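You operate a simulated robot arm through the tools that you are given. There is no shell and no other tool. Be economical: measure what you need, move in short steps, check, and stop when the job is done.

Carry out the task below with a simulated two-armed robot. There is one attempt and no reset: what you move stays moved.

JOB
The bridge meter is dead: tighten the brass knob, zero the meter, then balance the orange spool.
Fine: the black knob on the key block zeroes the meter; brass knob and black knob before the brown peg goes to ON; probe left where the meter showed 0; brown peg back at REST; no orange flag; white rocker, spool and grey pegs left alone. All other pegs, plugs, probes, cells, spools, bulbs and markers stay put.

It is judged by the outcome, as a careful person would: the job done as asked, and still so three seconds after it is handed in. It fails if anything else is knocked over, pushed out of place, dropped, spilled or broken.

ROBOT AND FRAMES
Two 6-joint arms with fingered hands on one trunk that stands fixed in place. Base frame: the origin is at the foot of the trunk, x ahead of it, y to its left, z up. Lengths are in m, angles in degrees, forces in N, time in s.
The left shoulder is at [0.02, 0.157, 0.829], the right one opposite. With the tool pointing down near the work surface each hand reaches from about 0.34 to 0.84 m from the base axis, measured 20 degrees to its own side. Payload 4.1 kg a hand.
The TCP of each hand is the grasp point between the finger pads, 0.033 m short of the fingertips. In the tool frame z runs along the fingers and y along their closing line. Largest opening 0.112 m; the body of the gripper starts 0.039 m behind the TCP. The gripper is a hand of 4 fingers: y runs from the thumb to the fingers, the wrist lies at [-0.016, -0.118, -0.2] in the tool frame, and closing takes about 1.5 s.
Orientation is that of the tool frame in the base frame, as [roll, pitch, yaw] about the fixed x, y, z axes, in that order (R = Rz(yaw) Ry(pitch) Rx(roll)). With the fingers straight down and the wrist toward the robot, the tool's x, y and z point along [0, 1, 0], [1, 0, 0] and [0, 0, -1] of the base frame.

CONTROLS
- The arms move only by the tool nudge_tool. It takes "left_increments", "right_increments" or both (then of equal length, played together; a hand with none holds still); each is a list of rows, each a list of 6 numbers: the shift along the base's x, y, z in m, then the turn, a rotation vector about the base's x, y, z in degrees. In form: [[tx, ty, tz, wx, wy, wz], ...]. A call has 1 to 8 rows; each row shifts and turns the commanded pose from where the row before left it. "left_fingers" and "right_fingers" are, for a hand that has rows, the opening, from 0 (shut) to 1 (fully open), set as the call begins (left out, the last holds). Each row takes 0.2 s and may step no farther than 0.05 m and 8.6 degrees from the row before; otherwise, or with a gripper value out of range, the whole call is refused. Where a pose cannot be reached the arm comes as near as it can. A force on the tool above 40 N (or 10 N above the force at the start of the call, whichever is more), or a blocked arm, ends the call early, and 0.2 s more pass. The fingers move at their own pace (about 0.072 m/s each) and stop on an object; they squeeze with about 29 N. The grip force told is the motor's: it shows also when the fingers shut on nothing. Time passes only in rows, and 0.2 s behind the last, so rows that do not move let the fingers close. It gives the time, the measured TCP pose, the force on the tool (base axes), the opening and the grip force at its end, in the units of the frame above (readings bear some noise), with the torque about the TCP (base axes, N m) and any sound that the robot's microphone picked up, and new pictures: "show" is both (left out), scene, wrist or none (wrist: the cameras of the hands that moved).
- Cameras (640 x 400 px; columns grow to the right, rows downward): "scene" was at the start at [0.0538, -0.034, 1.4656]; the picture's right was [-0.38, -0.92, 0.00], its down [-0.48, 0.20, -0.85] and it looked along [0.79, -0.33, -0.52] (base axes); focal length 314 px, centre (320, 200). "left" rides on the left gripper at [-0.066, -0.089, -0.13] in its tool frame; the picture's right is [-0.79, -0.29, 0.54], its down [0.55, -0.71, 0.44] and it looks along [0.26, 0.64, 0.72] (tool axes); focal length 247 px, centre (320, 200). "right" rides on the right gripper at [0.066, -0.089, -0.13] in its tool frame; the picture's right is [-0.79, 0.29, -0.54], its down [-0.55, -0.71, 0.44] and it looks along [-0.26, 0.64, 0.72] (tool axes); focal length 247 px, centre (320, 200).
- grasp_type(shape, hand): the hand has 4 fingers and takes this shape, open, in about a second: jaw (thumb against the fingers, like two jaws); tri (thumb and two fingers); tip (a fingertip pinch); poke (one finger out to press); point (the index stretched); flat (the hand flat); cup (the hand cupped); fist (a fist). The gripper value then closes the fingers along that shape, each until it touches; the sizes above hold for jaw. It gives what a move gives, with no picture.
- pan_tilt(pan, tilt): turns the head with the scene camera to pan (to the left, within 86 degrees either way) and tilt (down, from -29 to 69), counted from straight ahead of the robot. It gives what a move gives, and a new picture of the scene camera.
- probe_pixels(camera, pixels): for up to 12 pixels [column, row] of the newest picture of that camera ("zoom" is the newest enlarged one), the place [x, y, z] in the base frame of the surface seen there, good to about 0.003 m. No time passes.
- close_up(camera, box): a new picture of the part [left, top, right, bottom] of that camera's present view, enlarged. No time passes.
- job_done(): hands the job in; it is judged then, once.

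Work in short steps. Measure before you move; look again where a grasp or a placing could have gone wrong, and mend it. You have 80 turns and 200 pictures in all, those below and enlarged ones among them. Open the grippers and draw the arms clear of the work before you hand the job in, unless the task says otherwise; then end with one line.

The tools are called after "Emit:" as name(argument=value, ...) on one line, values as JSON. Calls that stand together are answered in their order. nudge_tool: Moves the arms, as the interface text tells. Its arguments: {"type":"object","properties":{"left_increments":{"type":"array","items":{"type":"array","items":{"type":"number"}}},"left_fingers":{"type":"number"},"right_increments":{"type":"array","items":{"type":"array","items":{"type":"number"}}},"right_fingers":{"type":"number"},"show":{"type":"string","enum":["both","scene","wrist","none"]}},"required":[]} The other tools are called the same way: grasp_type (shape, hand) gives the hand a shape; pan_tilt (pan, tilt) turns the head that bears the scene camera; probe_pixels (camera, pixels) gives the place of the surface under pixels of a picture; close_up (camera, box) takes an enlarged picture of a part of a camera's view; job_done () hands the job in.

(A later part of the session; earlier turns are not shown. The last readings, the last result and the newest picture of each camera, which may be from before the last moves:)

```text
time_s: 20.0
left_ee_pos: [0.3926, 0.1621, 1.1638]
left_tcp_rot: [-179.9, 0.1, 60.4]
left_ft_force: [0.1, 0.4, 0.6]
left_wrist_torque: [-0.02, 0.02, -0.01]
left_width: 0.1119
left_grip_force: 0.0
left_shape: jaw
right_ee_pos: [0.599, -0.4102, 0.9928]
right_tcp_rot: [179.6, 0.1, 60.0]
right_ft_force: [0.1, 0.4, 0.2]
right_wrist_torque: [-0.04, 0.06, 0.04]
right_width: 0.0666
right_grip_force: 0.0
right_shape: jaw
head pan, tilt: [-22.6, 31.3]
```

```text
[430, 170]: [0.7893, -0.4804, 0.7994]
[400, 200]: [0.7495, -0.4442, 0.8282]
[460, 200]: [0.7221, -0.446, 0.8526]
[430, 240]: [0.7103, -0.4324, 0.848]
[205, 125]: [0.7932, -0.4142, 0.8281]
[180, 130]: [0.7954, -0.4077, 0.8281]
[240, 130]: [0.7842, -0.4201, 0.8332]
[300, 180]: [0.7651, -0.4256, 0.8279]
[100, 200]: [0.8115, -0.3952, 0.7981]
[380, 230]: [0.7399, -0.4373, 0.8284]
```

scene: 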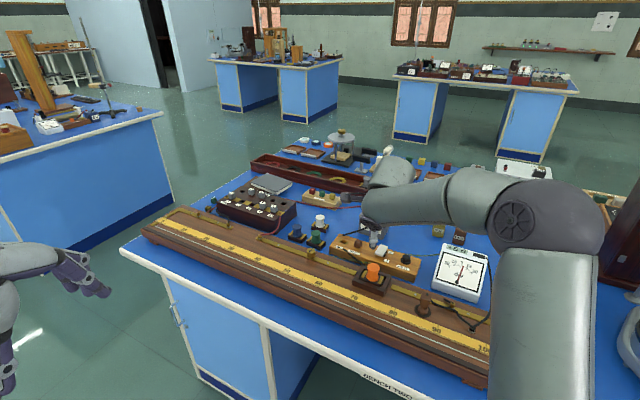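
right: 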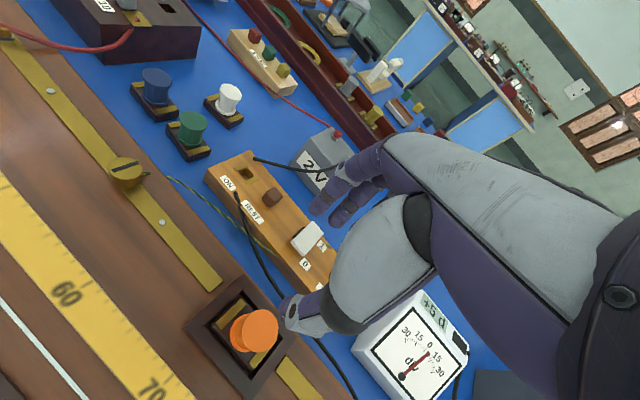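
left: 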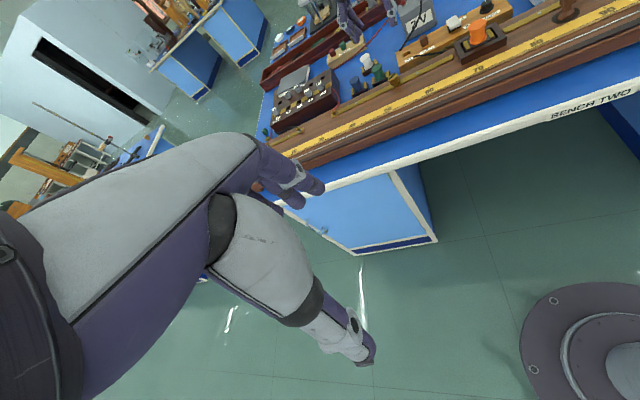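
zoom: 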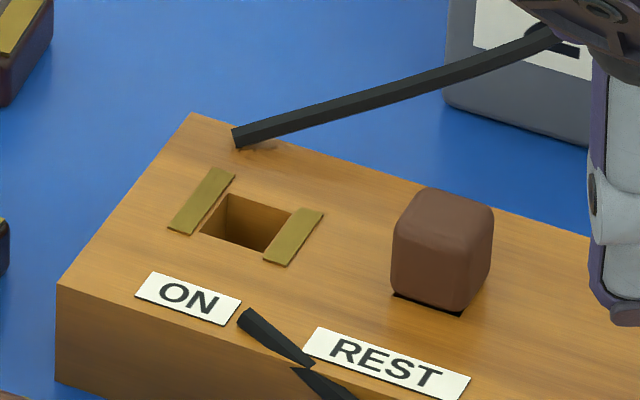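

Black knob top centre ≈ (0.603,-0.535,0.847), block top 0.827. I go above it with the closing line across the block (yaw≈40), fingers clear of the rocker, and measure the meter's corner.

Emit:
probe_pixels(camera="scene", pixels=[[438, 247], [434, 275], [480, 300], [487, 255]])

Emit:
nudge_tool(right_increments=[[0.001, -0.03, 0, 0, 0, -5], [0.001, -0.03, -0.01, 0, 0, -5], [0.001, -0.03, -0.02, 0, 0, -5], [0.001, -0.035, -0.03, 0, 0, -5], [0, 0, 0, 0, 0, 0]], show="both")

Emit:
close_up(camera="scene", box=[350, 200, 510, 300])

Emit:
close_up(camera="right", box=[230, 180, 390, 280])

```text
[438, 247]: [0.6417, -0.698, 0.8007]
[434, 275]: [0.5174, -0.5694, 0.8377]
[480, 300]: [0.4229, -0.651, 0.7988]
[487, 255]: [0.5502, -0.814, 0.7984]
```

```text
time_s: 21.2
left_ee_pos: [0.3917, 0.1609, 1.1635]
left_tcp_rot: [-179.9, 0.0, 60.4]
left_ft_force: [-1.2, 0.2, -0.4]
left_wrist_torque: [-0.05, -0.01, -0.01]
left_width: 0.1117
left_grip_force: 0.1
left_shape: jaw
right_ee_pos: [0.6052, -0.5349, 0.9347]
right_tcp_rot: [179.6, 0.1, 39.9]
right_ft_force: [0.4, 0.3, 0.1]
right_wrist_torque: [-0.01, 0.02, -0.01]
right_width: 0.0668
right_grip_force: 0.1
right_shape: jaw
head pan, tilt: [-22.6, 31.3]
```

scene: 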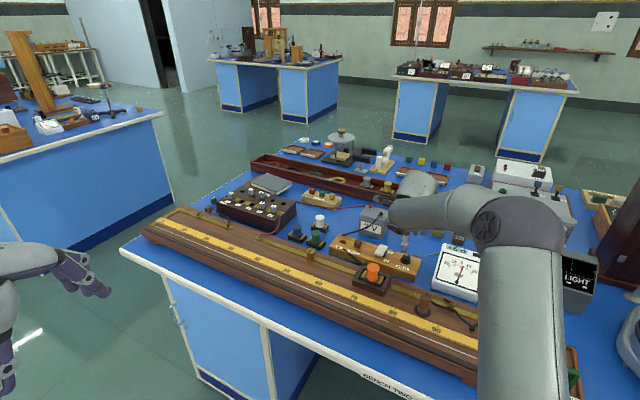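
right: 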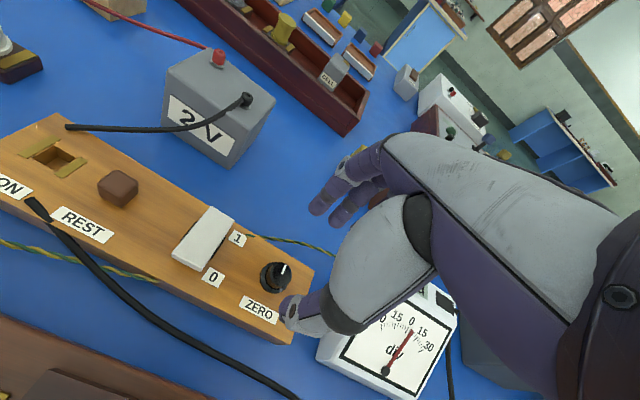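

```text
4.00 times, centred on (430, 250) of scene
```

zoom: 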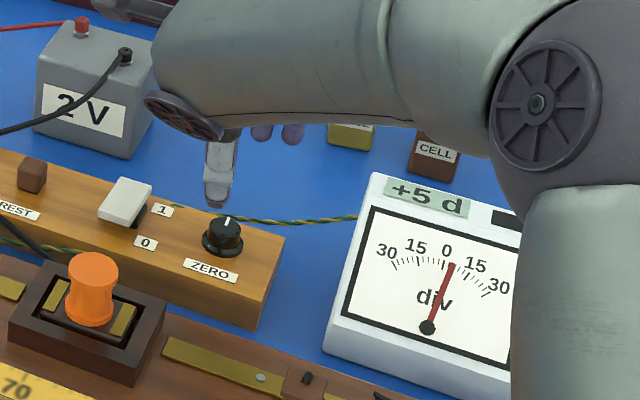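

```text
4.00 times, centred on (310, 230) of right
```

zoom: 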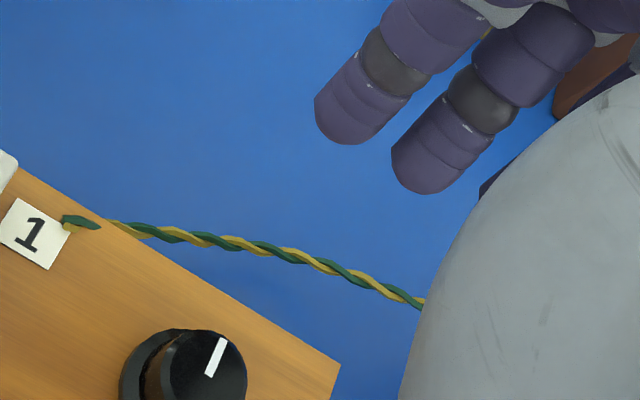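

Meter reads +5 d, visible. Aligned over the knob; I descend to z≈0.863 and close.

Emit:
nudge_tool(right_increments=[[-0.002, 0, -0.02, 0, 0, 0], [0, 0, -0.02, 0, 0, 0], [0, 0, -0.02, 0, 0, 0], [0, 0, -0.011, 0, 0, 0], [0, 0, 0, 0, 0, 0]], show="wrist")

Emit:
close_up(camera="scene", box=[370, 220, 450, 280])

Emit:
nudge_tool(right_increments=[[0, 0, 0, 0, 0, 0], [0, 0, 0, 0, 0, 0], [0, 0, 0, 0, 0, 0], [0, 0, 0, 0, 0, 0]], right_fingers=0, show="wrist")

Emit:
close_up(camera="scene", box=[370, 220, 498, 300])

```text
time_s: 22.4
left_ee_pos: [0.3919, 0.1607, 1.1646]
left_tcp_rot: [-180.0, 0.1, 60.4]
left_ft_force: [0.1, -0.4, 0.4]
left_wrist_torque: [0.0, -0.02, 0.0]
left_width: 0.1119
left_grip_force: 0.0
left_shape: jaw
right_ee_pos: [0.6039, -0.5353, 0.8623]
right_tcp_rot: [179.6, 0.1, 39.9]
right_ft_force: [0.5, 0.2, 1.3]
right_wrist_torque: [0.04, 0.02, -0.01]
right_width: 0.067
right_grip_force: 0.1
right_shape: jaw
head pan, tilt: [-22.6, 31.3]
```

right: 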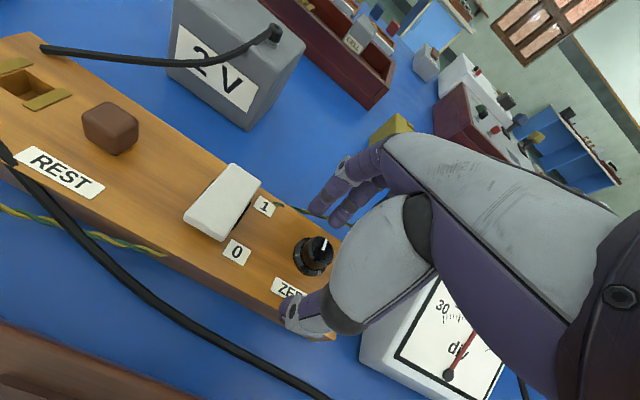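

```text
6.67 times, centred on (410, 250) of scene
```

zoom: 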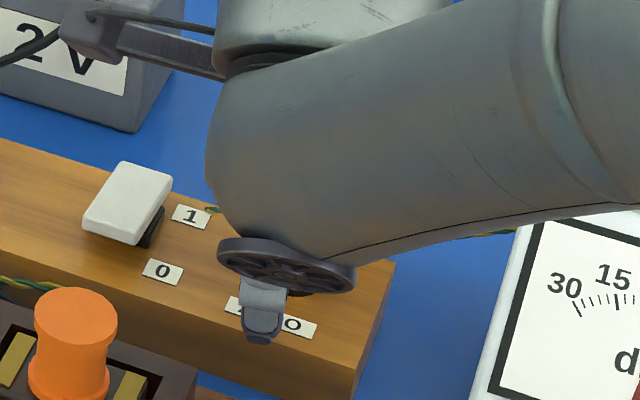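

```text
time_s: 23.4
left_ee_pos: [0.3925, 0.161, 1.1639]
left_tcp_rot: [-180.0, 0.0, 60.4]
left_ft_force: [0.2, 0.5, 0.2]
left_wrist_torque: [0.02, 0.0, -0.01]
left_width: 0.1115
left_grip_force: 0.0
left_shape: jaw
right_ee_pos: [0.6043, -0.5357, 0.8619]
right_tcp_rot: [179.6, 0.2, 39.9]
right_ft_force: [-1.3, 1.0, 2.9]
right_wrist_torque: [0.1, 0.11, -0.26]
right_width: 0.0538
right_grip_force: 29.4
right_shape: jaw
head pan, tilt: [-22.6, 31.3]
```

right: 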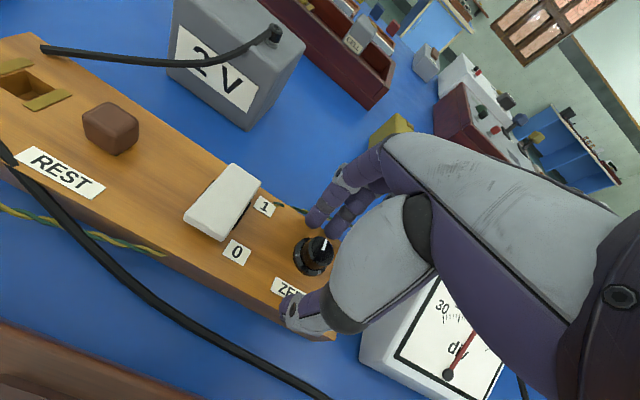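

```text
5.00 times, centred on (434, 260) of scene
```

zoom: 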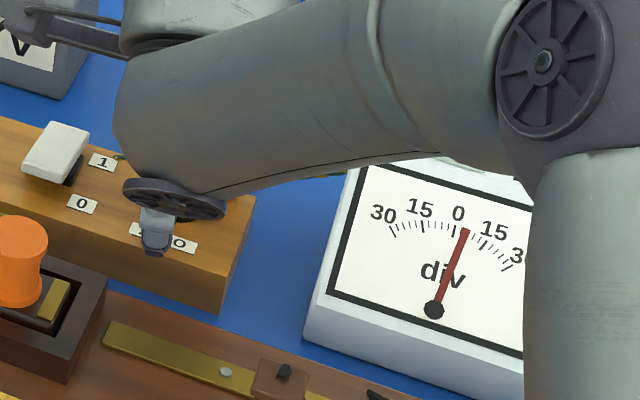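

Fingers stalled at 0.054 – the tips touch the block (force z 2.9 N). I reopen, rise 8 mm, and close again.

Emit:
nudge_tool(right_increments=[[0, 0, 0, 0, 0, 0], [0, 0, 0.008, 0, 0, 0], [0, 0, 0, 0, 0, 0]], right_fingers=0.6, show="none")

Emit:
nudge_tool(right_increments=[[0, 0, 0, 0, 0, 0], [0, 0, 0, 0, 0, 0], [0, 0, 0, 0, 0, 0], [0, 0, 0, 0, 0, 0]], right_fingers=0, show="wrist")

Emit:
close_up(camera="right", box=[260, 190, 372, 260])

Emit:
close_up(camera="scene", box=[370, 220, 498, 300])

```text
time_s: 24.2
left_ee_pos: [0.3914, 0.1617, 1.1647]
left_tcp_rot: [180.0, 0.0, 60.5]
left_ft_force: [-0.1, 0.0, -0.7]
left_wrist_torque: [0.0, 0.03, 0.03]
left_width: 0.1118
left_grip_force: 0.1
left_shape: jaw
right_ee_pos: [0.6048, -0.5343, 0.8713]
right_tcp_rot: [179.7, 0.1, 40.0]
right_ft_force: [-0.7, -0.3, 0.6]
right_wrist_torque: [0.04, -0.01, -0.01]
right_width: 0.0664
right_grip_force: 0.2
right_shape: jaw
head pan, tilt: [-22.6, 31.3]
```

```text
time_s: 25.2
left_ee_pos: [0.3918, 0.1611, 1.1654]
left_tcp_rot: [-180.0, -0.1, 60.4]
left_ft_force: [-0.8, 0.6, -0.4]
left_wrist_torque: [-0.01, 0.02, 0.0]
left_width: 0.1116
left_grip_force: 0.0
left_shape: jaw
right_ee_pos: [0.6052, -0.534, 0.8706]
right_tcp_rot: [179.7, 0.1, 40.0]
right_ft_force: [-0.7, 4.0, -0.3]
right_wrist_torque: [0.08, 0.04, 0.01]
right_width: 0.0161
right_grip_force: 29.1
right_shape: jaw
head pan, tilt: [-22.6, 31.3]
```

right: 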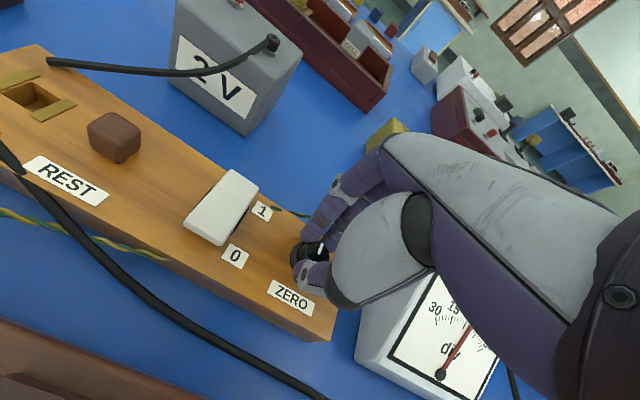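

```text
5.71 times, centred on (316, 225) of right
```

zoom: 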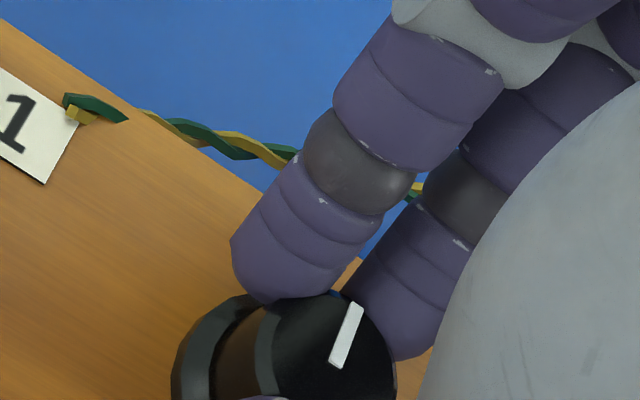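

```text
5.00 times, centred on (434, 260) of scene
```

zoom: 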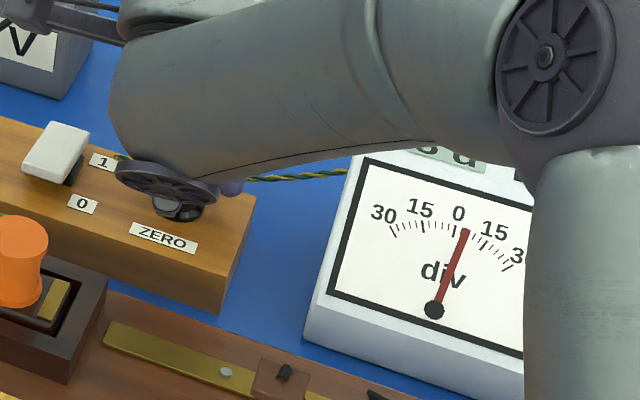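

The knob is held. Try turning counter-clockwise 15° and watch the needle.

Emit:
nudge_tool(right_increments=[[0, 0, 0, 0, 0, 5], [0, 0, 0, 0, 0, 5], [0, 0, 0, 0, 0, 5], [0, 0, 0, 0, 0, 0], [0, 0, 0, 0, 0, 0]], show="none")

Emit:
close_up(camera="scene", box=[370, 220, 498, 300])

Emit:
close_up(camera="right", box=[260, 190, 500, 390])

```text
time_s: 26.4
left_ee_pos: [0.3902, 0.1611, 1.1654]
left_tcp_rot: [-180.0, 0.0, 60.4]
left_ft_force: [-0.6, 0.4, -0.4]
left_wrist_torque: [0.01, -0.01, 0.01]
left_width: 0.1117
left_grip_force: 0.0
left_shape: jaw
right_ee_pos: [0.6034, -0.5353, 0.8707]
right_tcp_rot: [179.5, 0.2, 55.0]
right_ft_force: [-4.1, 6.4, 2.2]
right_wrist_torque: [0.16, 0.07, -0.01]
right_width: 0.0159
right_grip_force: 28.9
right_shape: jaw
head pan, tilt: [-22.6, 31.3]
```

```text
5.00 times, centred on (434, 260) of scene
```

zoom: 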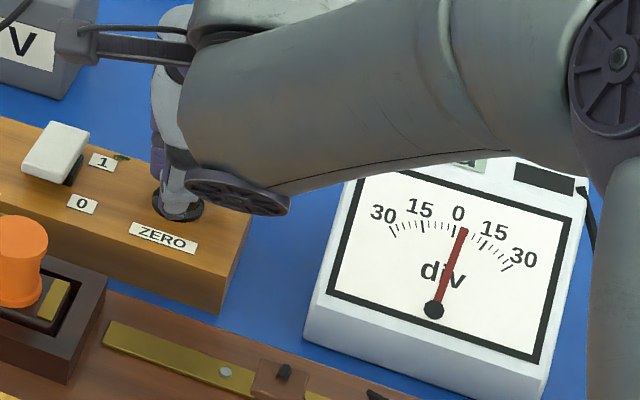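

```text
2.00 times, centred on (380, 290) of right
```

zoom: 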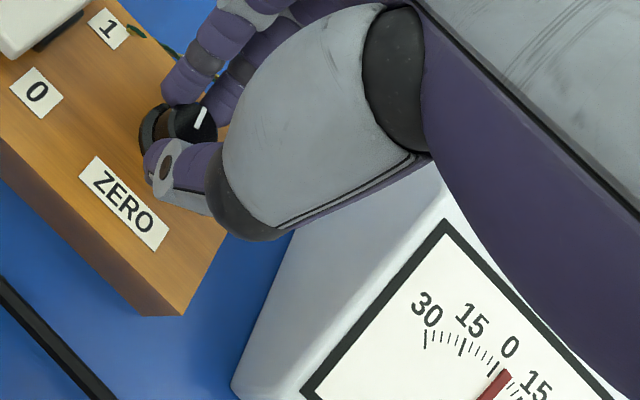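

The needle moved towards 0 (tip 465→462 in zoom), so counter‑clockwise is right, but the digits are hidden by my arm. I bring the left hand's camera back to view the meter, turning the knob 5° more meanwhile.

Emit:
nudge_tool(left_increments=[[0, -0.025, 0, 0, -2, -2], [0, -0.025, 0, 0, -2, -2], [0, -0.025, 0, 0, -2, -2], [0, -0.025, 0, 0, -2, -2], [0, -0.025, 0, 0, -2, -2], [0, -0.025, 0, 0, -2, -2], [0, -0.025, 0, 0, 0, 0], [0, -0.025, 0, 0, 0, 0]], right_increments=[[0, 0, 0, 0, 0, 5], [0, 0, 0, 0, 0, 0], [0, 0, 0, 0, 0, 0], [0, 0, 0, 0, 0, 0], [0, 0, 0, 0, 0, 0], [0, 0, 0, 0, 0, 0], [0, 0, 0, 0, 0, 0], [0, 0, 0, 0, 0, 0]], show="both")

```text
time_s: 28.2
left_ee_pos: [0.3898, -0.0376, 1.1641]
left_tcp_rot: [170.2, -6.9, 48.8]
left_ft_force: [-0.2, 0.5, -0.3]
left_wrist_torque: [-0.03, -0.01, -0.02]
left_width: 0.1114
left_grip_force: 0.1
left_shape: jaw
right_ee_pos: [0.6034, -0.5352, 0.8703]
right_tcp_rot: [179.6, 0.1, 59.9]
right_ft_force: [-2.3, 4.3, -1.0]
right_wrist_torque: [0.11, 0.06, 0.01]
right_width: 0.0158
right_grip_force: 28.9
right_shape: jaw
head pan, tilt: [-22.6, 31.3]
```

scene: 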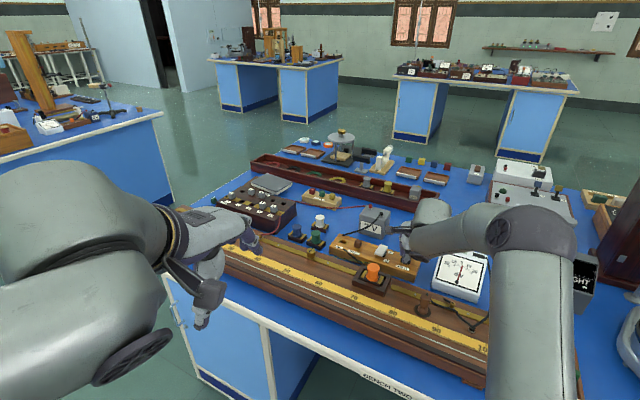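
right: 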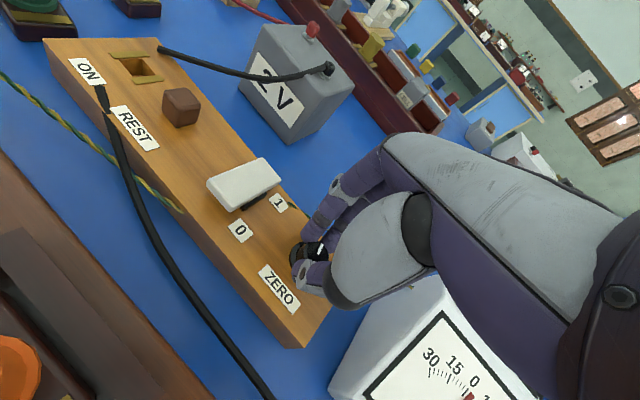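
left: 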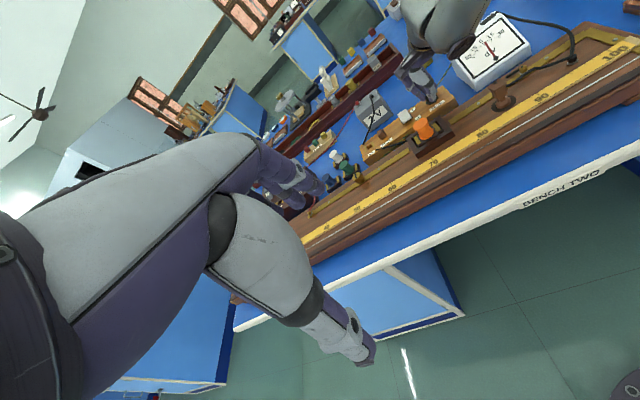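

The left camera sees the meter at (490,50); I enlarge it, along with the scene view.

Emit:
close_up(camera="left", box=[440, 5, 544, 95])

Emit:
close_up(camera="scene", box=[430, 240, 494, 280])

```text
4.44 times, centred on (492, 50) of left
```

zoom: 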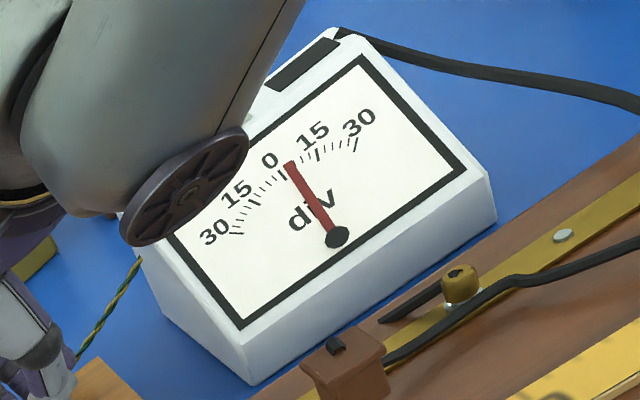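

```text
10.00 times, centred on (462, 260) of scene
```

zoom: 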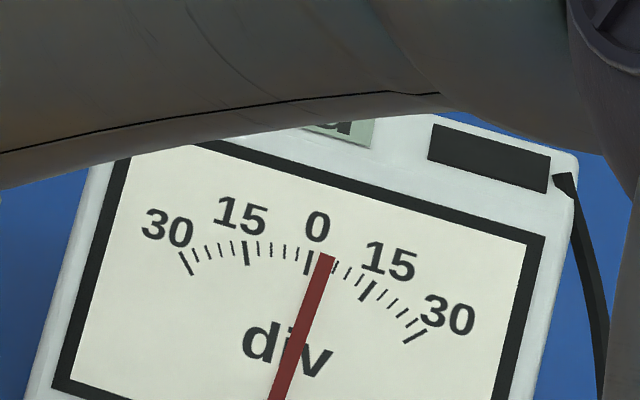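

Needle about +3 after 20°. I turn another 25° counter-clockwise.

Emit:
nudge_tool(right_increments=[[0, 0, 0, 0, 0, 5], [0, 0, 0, 0, 0, 5], [0, 0, 0, 0, 0, 5], [0, 0, 0, 0, 0, 5], [0, 0, 0, 0, 0, 5], [0, 0, 0, 0, 0, 0], [0, 0, 0, 0, 0, 0]], show="none")

Emit:
close_up(camera="scene", box=[430, 230, 494, 280])

Emit:
close_up(camera="left", box=[440, 5, 544, 95])

```text
time_s: 29.8
left_ee_pos: [0.3909, -0.0386, 1.1639]
left_tcp_rot: [170.3, -7.0, 48.9]
left_ft_force: [0.0, -0.6, 0.1]
left_wrist_torque: [0.0, -0.02, 0.01]
left_width: 0.1121
left_grip_force: 0.0
left_shape: jaw
right_ee_pos: [0.6022, -0.5342, 0.8699]
right_tcp_rot: [179.6, 0.1, 84.9]
right_ft_force: [-10.6, 0.3, 1.8]
right_wrist_torque: [0.05, 0.31, -0.05]
right_width: 0.0158
right_grip_force: 29.2
right_shape: jaw
head pan, tilt: [-22.6, 31.3]
```

```text
8.00 times, centred on (462, 255) of scene
```

zoom: 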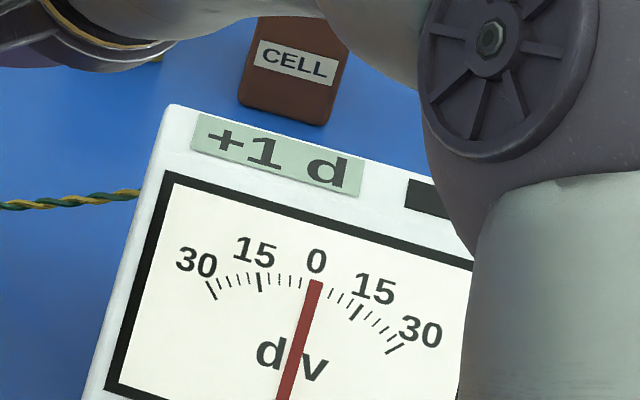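

```text
4.44 times, centred on (492, 50) of left
```

zoom: 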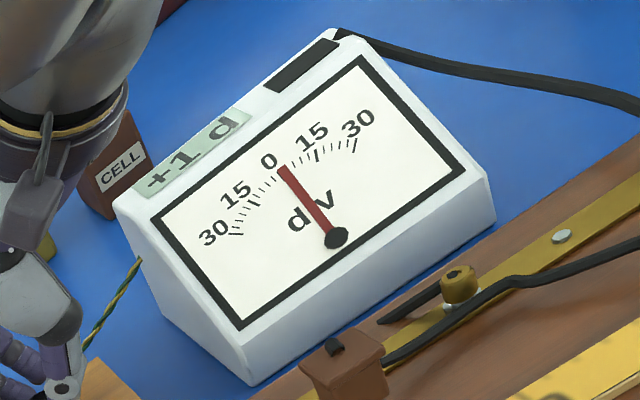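

Digits readable: +1 d. Another 11° should give 0.

Emit:
nudge_tool(right_increments=[[0, 0, 0, 0, 0, 4], [0, 0, 0, 0, 0, 4], [0, 0, 0, 0, 0, 3], [0, 0, 0, 0, 0, 0], [0, 0, 0, 0, 0, 0]], show="none")

Emit:
close_up(camera="scene", box=[430, 230, 494, 280])

```text
time_s: 31.0
left_ee_pos: [0.3902, -0.0376, 1.1642]
left_tcp_rot: [170.1, -6.9, 48.9]
left_ft_force: [-0.1, 0.4, 0.4]
left_wrist_torque: [0.0, 0.0, 0.01]
left_width: 0.1117
left_grip_force: 0.1
left_shape: jaw
right_ee_pos: [0.6028, -0.535, 0.8691]
right_tcp_rot: [179.6, 0.1, 95.8]
right_ft_force: [-12.4, -1.8, 4.0]
right_wrist_torque: [-0.05, 0.37, -0.03]
right_width: 0.0159
right_grip_force: 29.4
right_shape: jaw
head pan, tilt: [-22.6, 31.3]
```

```text
8.00 times, centred on (462, 255) of scene
```

zoom: 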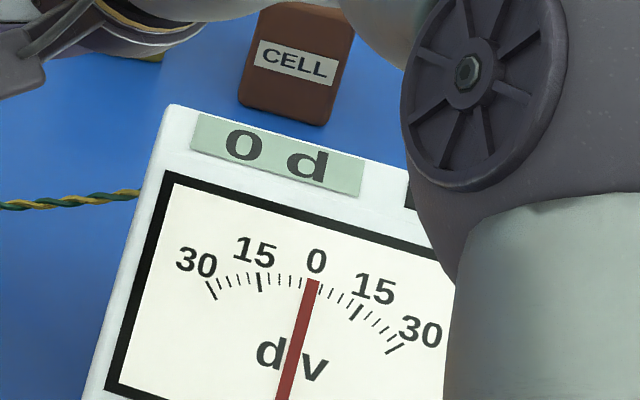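

0 d. I open and rise straight up, then recheck the reading.

Emit:
nudge_tool(right_increments=[[0, 0, 0, 0, 0, 0], [0, 0, 0, 0, 0, 0], [0, 0, 0.02, 0, 0, 0], [0, 0, 0.03, 0, 0, 0], [0, 0, 0.03, 0, 0, -8], [0.0, 0, 0.02, 0, 0, -8], [0.02, 0.02, 0, 0, 0, -8], [0.02, 0.02, 0, 0, 0, -8]], right_fingers=0.6)

Emit:
close_up(camera="left", box=[400, 5, 544, 105])

Emit:
close_up(camera="right", box=[120, 120, 280, 260])

Emit:
close_up(camera="scene", box=[430, 230, 494, 280])

```text
time_s: 32.8
left_ee_pos: [0.3912, -0.0383, 1.1648]
left_tcp_rot: [170.3, -6.9, 48.9]
left_ft_force: [-0.6, -0.3, -0.1]
left_wrist_torque: [0.03, -0.02, 0.0]
left_width: 0.1118
left_grip_force: 0.0
left_shape: jaw
right_ee_pos: [0.6433, -0.4948, 0.9724]
right_tcp_rot: [179.6, 0.1, 63.9]
right_ft_force: [-0.3, 0.5, -0.2]
right_wrist_torque: [-0.02, -0.01, -0.02]
right_width: 0.0669
right_grip_force: 0.0
right_shape: jaw
head pan, tilt: [-22.6, 31.3]
```

scene: 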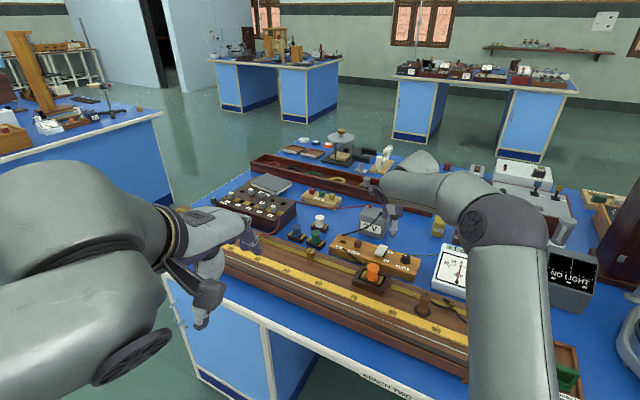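
right: 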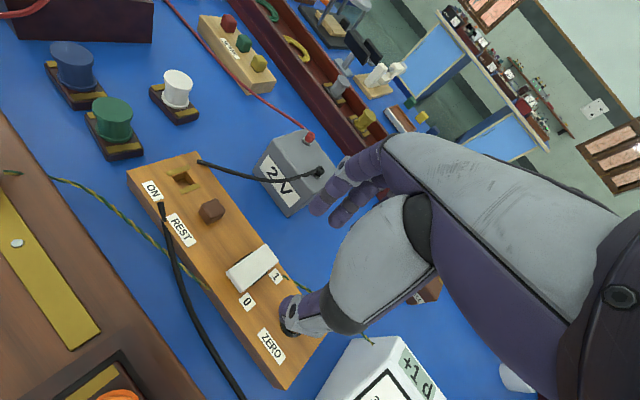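

```text
4.00 times, centred on (472, 55) of left
```

zoom: 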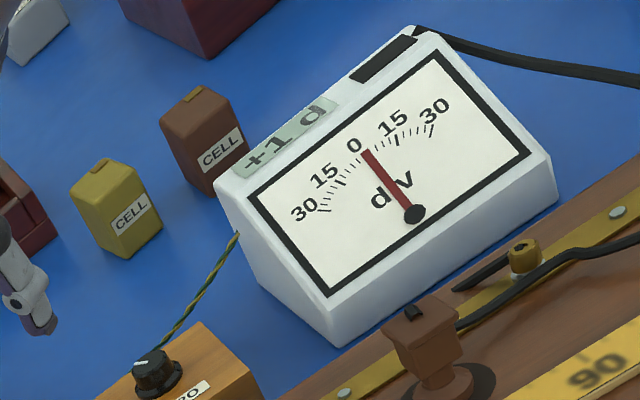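

```text
2.86 times, centred on (200, 190) of right
```

zoom: 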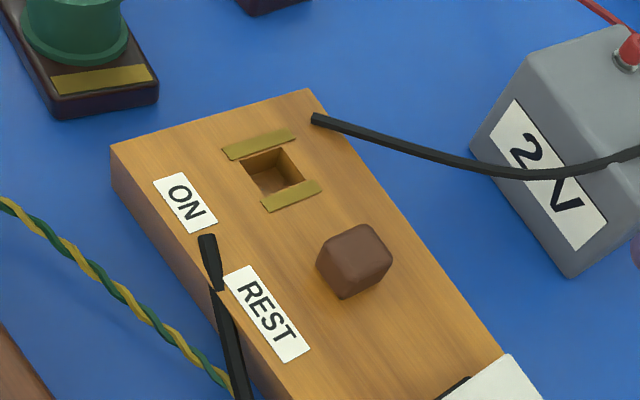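

```text
8.00 times, centred on (462, 255) of scene
```

zoom: 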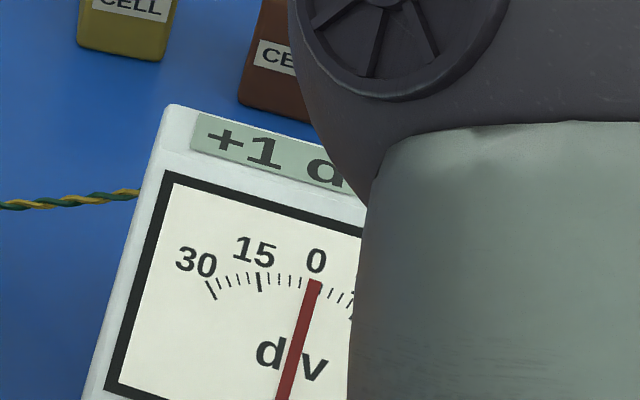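

On release it sprang back to +1. I regrip with the same placement and overshoot slightly.

Emit:
nudge_tool(right_increments=[[-0.02, -0.02, 0, 0, 0, 6], [-0.0215, -0.021, -0.01, 0, 0, 6], [0, 0, -0.03, 0, 0, 6], [0, 0, -0.03, 0, 0, 0], [0, 0, -0.02, 0, 0, 0], [0, 0, -0.011, 0, 0, 0], [0, 0, 0, 0, 0, 0]], show="none")

Emit:
nudge_tool(right_increments=[[0, 0, 0, 0, 0, 0], [0, 0, 0, 0, 0, 0], [0, 0, 0, 0, 0, 0], [0, 0, 0, 0, 0, 0]], right_fingers=0, show="none")

Emit:
close_up(camera="left", box=[400, 5, 544, 105])

Emit:
nudge_tool(right_increments=[[0, 0, 0, 0, 0, 4], [0, 0, 0, 0, 0, 4], [0, 0, 0, 0, 0, 4], [0, 0, 0, 0, 0, 0], [0, 0, 0, 0, 0, 0]], show="none")

Emit:
close_up(camera="left", box=[400, 5, 544, 105])

```text
time_s: 34.4
left_ee_pos: [0.3909, -0.038, 1.1639]
left_tcp_rot: [170.2, -6.9, 49.0]
left_ft_force: [-0.6, 1.0, 0.4]
left_wrist_torque: [0.01, -0.01, 0.0]
left_width: 0.1116
left_grip_force: 0.0
left_shape: jaw
right_ee_pos: [0.6005, -0.5351, 0.8691]
right_tcp_rot: [179.8, 0.1, 81.8]
right_ft_force: [-0.7, 0.6, -0.7]
right_wrist_torque: [0.03, -0.02, -0.02]
right_width: 0.0668
right_grip_force: 0.0
right_shape: jaw
head pan, tilt: [-22.6, 31.3]
```

```text
time_s: 35.4
left_ee_pos: [0.3901, -0.0397, 1.1653]
left_tcp_rot: [170.2, -6.9, 48.9]
left_ft_force: [0.0, 1.6, -0.5]
left_wrist_torque: [0.03, 0.02, 0.01]
left_width: 0.1118
left_grip_force: 0.0
left_shape: jaw
right_ee_pos: [0.6009, -0.536, 0.8695]
right_tcp_rot: [179.8, 0.1, 81.9]
right_ft_force: [-2.4, 1.5, -1.2]
right_wrist_torque: [0.03, 0.08, -0.03]
right_width: 0.0162
right_grip_force: 28.6
right_shape: jaw
head pan, tilt: [-22.6, 31.3]
```

```text
4.00 times, centred on (472, 55) of left
```

zoom: 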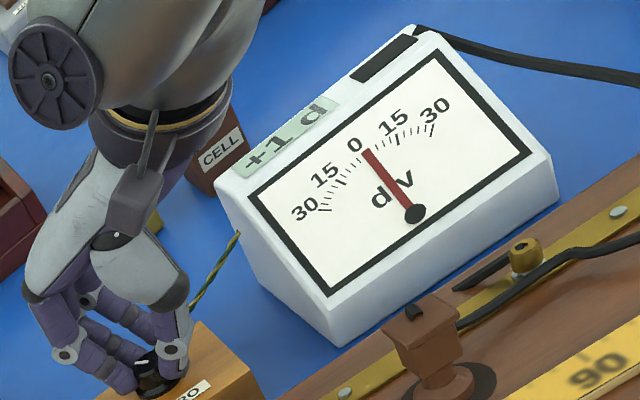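

```text
time_s: 36.6
left_ee_pos: [0.3903, -0.0394, 1.1639]
left_tcp_rot: [170.3, -7.0, 48.8]
left_ft_force: [0.4, -0.6, 1.1]
left_wrist_torque: [-0.02, -0.02, 0.0]
left_width: 0.1115
left_grip_force: 0.0
left_shape: jaw
right_ee_pos: [0.6009, -0.5357, 0.8683]
right_tcp_rot: [179.7, 0.1, 94.1]
right_ft_force: [-7.5, 0.7, -4.4]
right_wrist_torque: [0.02, 0.15, -0.03]
right_width: 0.0158
right_grip_force: 29.0
right_shape: jaw
head pan, tilt: [-22.6, 31.3]
```

```text
4.00 times, centred on (472, 55) of left
```

zoom: 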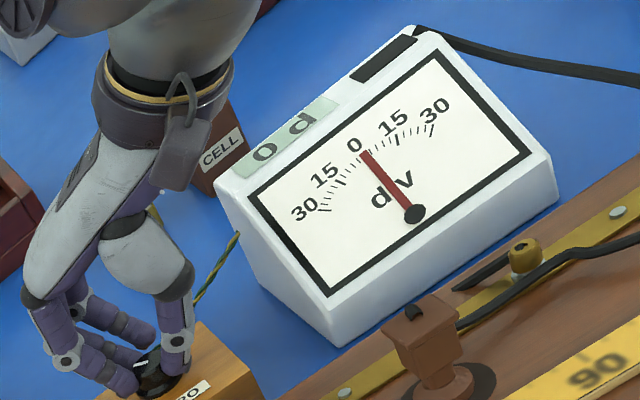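

0 again; I add 5° for spring-back, release and recheck.

Emit:
nudge_tool(right_increments=[[0, 0, 0, 0, 0, 5], [0, 0, 0, 0, 0, 0], [0, 0, 0, 0, 0, 0]], show="none")

Emit:
close_up(camera="left", box=[400, 5, 544, 105])

Emit:
nudge_tool(right_increments=[[0, 0, 0, 0, 0, 0], [0, 0, 0, 0, 0, 0], [0, 0, 0, 0, 0, 0]], right_fingers=0.6, show="none")

Emit:
close_up(camera="left", box=[400, 5, 544, 105])

```text
time_s: 37.4
left_ee_pos: [0.3933, -0.0372, 1.1637]
left_tcp_rot: [170.2, -6.9, 48.9]
left_ft_force: [-0.2, 0.2, -0.6]
left_wrist_torque: [-0.02, -0.04, 0.01]
left_width: 0.1116
left_grip_force: 0.1
left_shape: jaw
right_ee_pos: [0.6005, -0.5365, 0.8691]
right_tcp_rot: [179.7, 0.2, 98.9]
right_ft_force: [-9.0, 0.7, -6.0]
right_wrist_torque: [0.05, 0.23, -0.02]
right_width: 0.0159
right_grip_force: 29.0
right_shape: jaw
head pan, tilt: [-22.6, 31.3]
```

```text
4.00 times, centred on (472, 55) of left
```

zoom: 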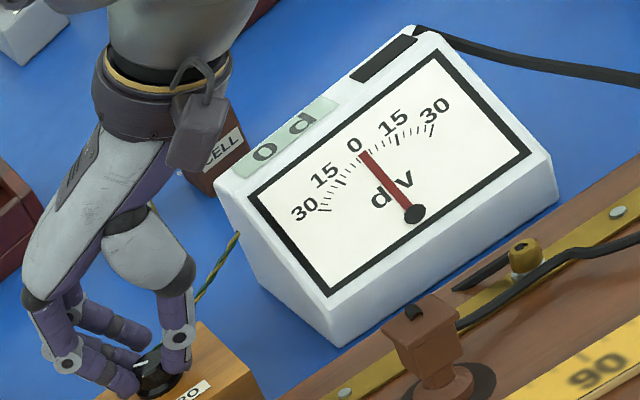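

```text
time_s: 38.2
left_ee_pos: [0.3907, -0.0384, 1.1639]
left_tcp_rot: [170.2, -6.9, 48.9]
left_ft_force: [-0.7, -0.2, 0.4]
left_wrist_torque: [-0.01, -0.02, -0.02]
left_width: 0.1116
left_grip_force: 0.0
left_shape: jaw
right_ee_pos: [0.602, -0.536, 0.8702]
right_tcp_rot: [179.5, 0.1, 98.9]
right_ft_force: [0.1, 0.1, 0.5]
right_wrist_torque: [0.02, -0.01, 0.0]
right_width: 0.0665
right_grip_force: 0.0
right_shape: jaw
head pan, tilt: [-22.6, 31.3]
```

```text
4.00 times, centred on (472, 55) of left
```

zoom: 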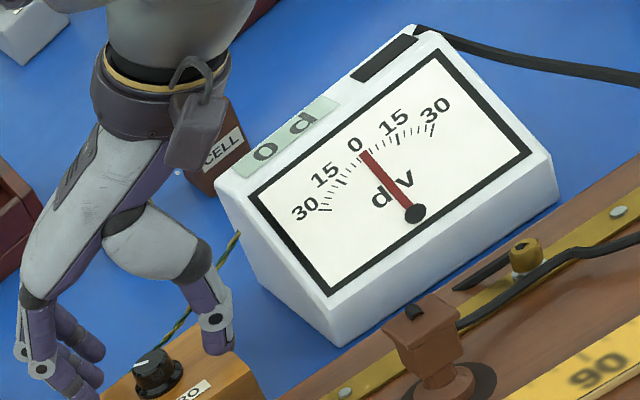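

0 d holds after release. I rise and swing toward the peg (yaw→40), then measure the brown peg and the ON hole; also look at the meter's dark window and the orange spool.

Emit:
nudge_tool(right_increments=[[0, 0, 0.03, 0, 0, 0], [0, 0, 0.035, 0, 0, 0], [0, 0, 0.03, 0, 0, -8.5], [0, 0, 0, 0, 0, -8.5], [0.01, 0.01, 0, 0, 0, -8.5], [0.01, 0.01, 0, 0, 0, -8.5], [0.01, 0.01, 0, 0, 0, -8.5], [0.01, 0.01, 0, 0, 0, -8.5]])

Emit:
close_up(camera="left", box=[340, 5, 544, 180])

Emit:
close_up(camera="scene", box=[325, 225, 373, 255])

Emit:
probe_pixels(camera="zoom", pixels=[[445, 210], [420, 205], [470, 215], [445, 195], [200, 200], [290, 240], [250, 222], [340, 280], [380, 200], [445, 290]])

```text
time_s: 40.0
left_ee_pos: [0.391, -0.0389, 1.164]
left_tcp_rot: [170.2, -6.9, 48.9]
left_ft_force: [0.0, 0.0, 1.4]
left_wrist_torque: [0.03, 0.0, 0.04]
left_width: 0.1116
left_grip_force: 0.1
left_shape: jaw
right_ee_pos: [0.6424, -0.495, 0.9636]
right_tcp_rot: [179.5, 0.1, 47.9]
right_ft_force: [-1.2, -0.8, -0.1]
right_wrist_torque: [0.01, -0.01, 0.0]
right_width: 0.0669
right_grip_force: 0.2
right_shape: jaw
head pan, tilt: [-22.6, 31.3]
```

scene: 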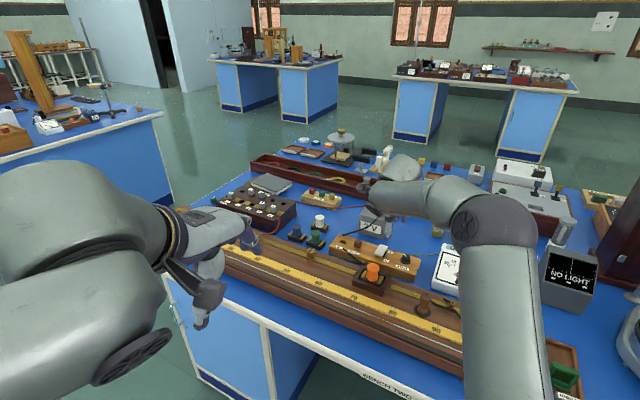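
right: 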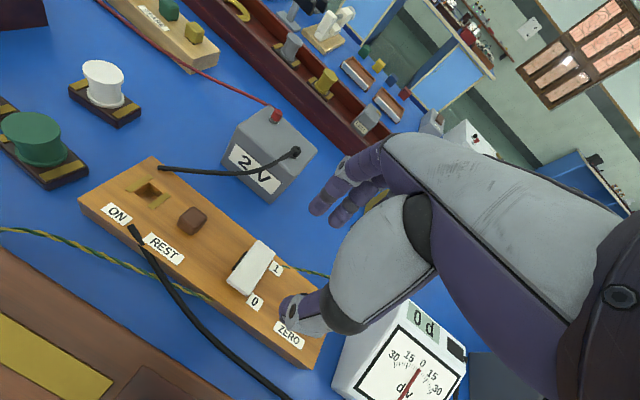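

```text
2.29 times, centred on (442, 92) of left
```

zoom: 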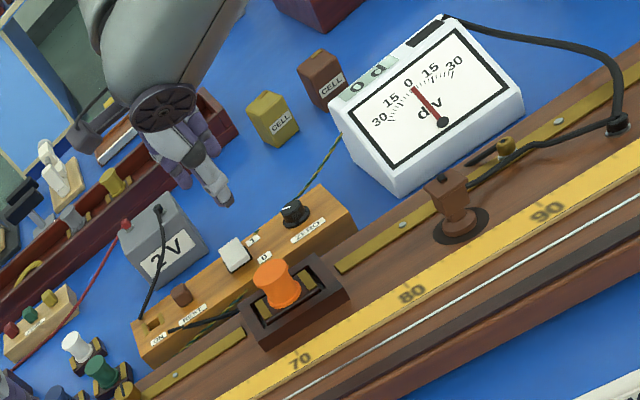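

```text
13.33 times, centred on (349, 240) of scene
```

zoom: 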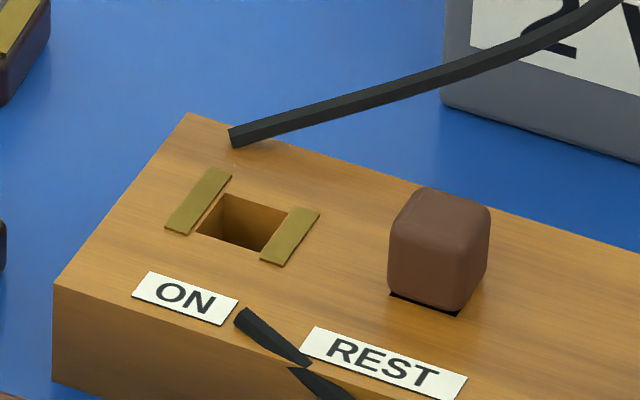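

```text
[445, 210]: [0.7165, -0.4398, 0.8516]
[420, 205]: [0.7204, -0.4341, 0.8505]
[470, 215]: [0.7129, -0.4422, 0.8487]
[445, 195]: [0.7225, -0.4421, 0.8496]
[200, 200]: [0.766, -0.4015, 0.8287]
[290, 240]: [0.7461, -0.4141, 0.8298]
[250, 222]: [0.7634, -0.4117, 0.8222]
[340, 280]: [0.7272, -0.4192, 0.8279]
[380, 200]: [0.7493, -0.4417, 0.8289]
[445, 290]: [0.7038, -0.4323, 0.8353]
```

Peg head centre ≈ (0.715,-0.438), top 0.851; ON hole ≈0.05 m further along the block. I measure the hole corners and nearby leads from the right camera.

Emit:
close_up(camera="right", box=[100, 150, 228, 260])

Emit:
probe_pixels(camera="right", pixels=[[162, 168], [175, 170], [200, 174], [133, 230], [140, 243], [193, 214], [183, 214], [203, 216], [193, 225]])

```text
3.64 times, centred on (164, 205) of right
```

zoom: 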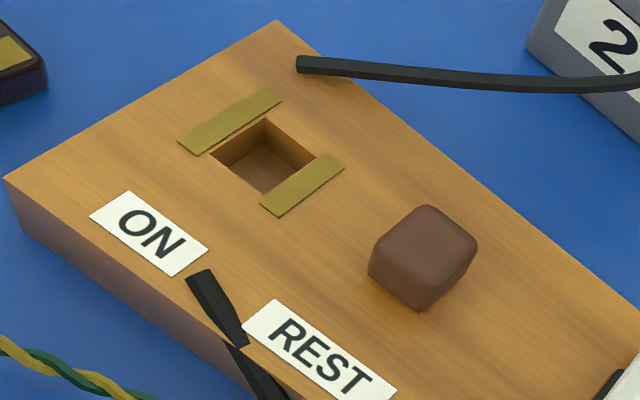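

```text
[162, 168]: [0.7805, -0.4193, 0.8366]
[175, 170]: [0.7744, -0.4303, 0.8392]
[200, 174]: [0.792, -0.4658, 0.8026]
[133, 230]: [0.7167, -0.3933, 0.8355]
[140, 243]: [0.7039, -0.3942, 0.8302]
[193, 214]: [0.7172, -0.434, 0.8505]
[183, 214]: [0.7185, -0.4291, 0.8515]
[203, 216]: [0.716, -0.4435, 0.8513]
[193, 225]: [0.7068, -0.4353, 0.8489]
```

The lead runs ~0.029 m behind the ON hole at z≈0.84, so I will grip the peg high (tips ≥0.841) and open only a little there. Move over the peg now.

Emit:
nudge_tool(right_increments=[[0.018, 0.014, 0, 0, 0, -4], [0.018, 0.014, 0, 0, 0, -4], [0.018, 0.014, 0, 0, 0, 0], [0.0185, 0.0145, -0.015, 0, 0, 0], [0, 0, -0.025, 0, 0, 0], [0, 0, 0, 0, 0, 0]], right_fingers=0.5, show="wrist")

Emit:
close_up(camera="left", box=[340, 50, 468, 170])

Emit:
close_up(camera="right", box=[220, 190, 348, 310])

Emit:
close_up(camera="scene", box=[320, 200, 400, 260])

```text
time_s: 41.4
left_ee_pos: [0.3903, -0.0379, 1.1639]
left_tcp_rot: [170.3, -7.0, 48.9]
left_ft_force: [0.2, 0.4, -0.4]
left_wrist_torque: [0.01, 0.0, -0.01]
left_width: 0.1117
left_grip_force: 0.1
left_shape: jaw
right_ee_pos: [0.7128, -0.4389, 0.9239]
right_tcp_rot: [179.7, 0.2, 40.0]
right_ft_force: [-0.8, -0.6, 0.7]
right_wrist_torque: [-0.01, -0.01, -0.03]
right_width: 0.0567
right_grip_force: 0.2
right_shape: jaw
head pan, tilt: [-22.6, 31.3]
```

right: 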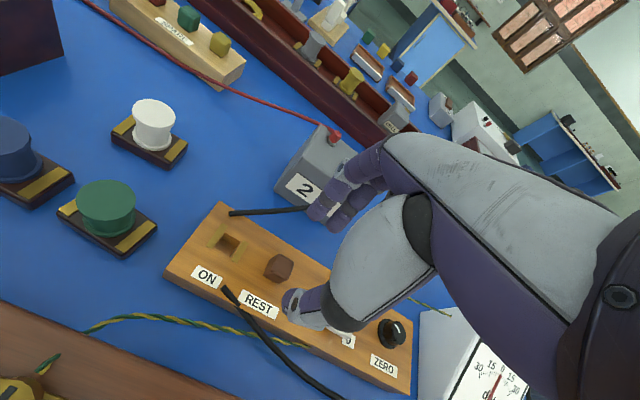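

```text
3.33 times, centred on (404, 110) of left
```

zoom: 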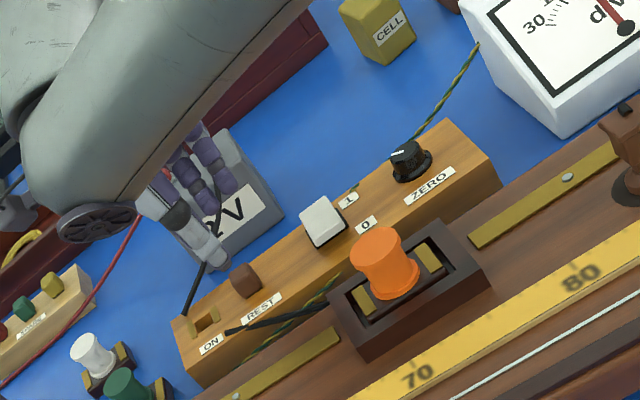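

```text
3.33 times, centred on (284, 250) of right
```

zoom: 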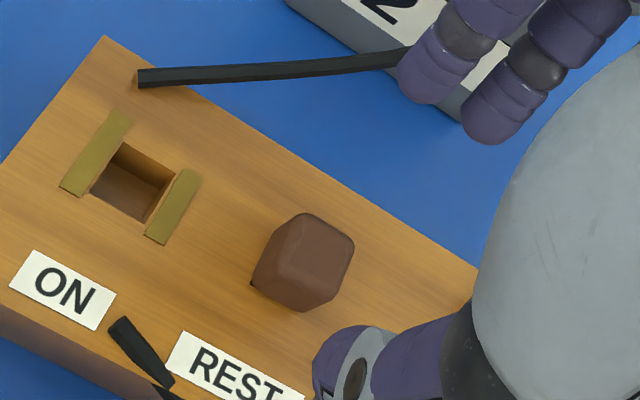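

```text
6.67 times, centred on (360, 230) of scene
```

zoom: 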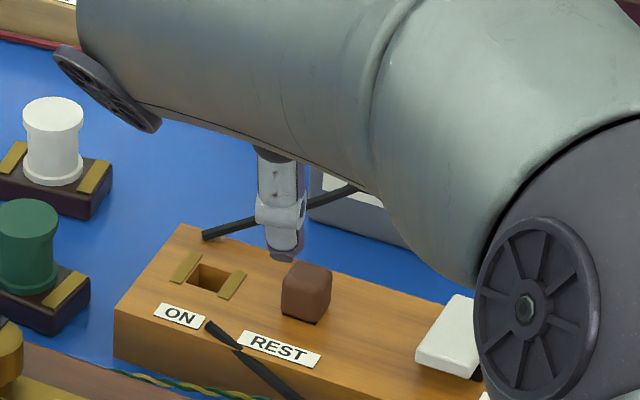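

I check the battery's nearest edges before descending.

Emit:
probe_pixels(camera="left", pixels=[[408, 126], [425, 112], [420, 95], [400, 135]])

Emit:
probe_pixels(camera="right", pixels=[[275, 190], [318, 125], [300, 195], [285, 165], [272, 264], [285, 257], [215, 247], [242, 250], [228, 248]])

```text
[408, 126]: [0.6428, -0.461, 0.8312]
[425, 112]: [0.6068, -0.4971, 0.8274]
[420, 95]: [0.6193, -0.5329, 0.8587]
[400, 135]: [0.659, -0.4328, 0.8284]
```

```text
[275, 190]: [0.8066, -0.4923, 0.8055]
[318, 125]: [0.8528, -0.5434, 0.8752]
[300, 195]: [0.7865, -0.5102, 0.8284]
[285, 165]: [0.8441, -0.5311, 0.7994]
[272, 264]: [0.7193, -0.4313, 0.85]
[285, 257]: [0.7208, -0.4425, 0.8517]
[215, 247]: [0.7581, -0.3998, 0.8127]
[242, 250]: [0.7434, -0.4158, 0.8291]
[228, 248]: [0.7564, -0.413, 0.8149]
```

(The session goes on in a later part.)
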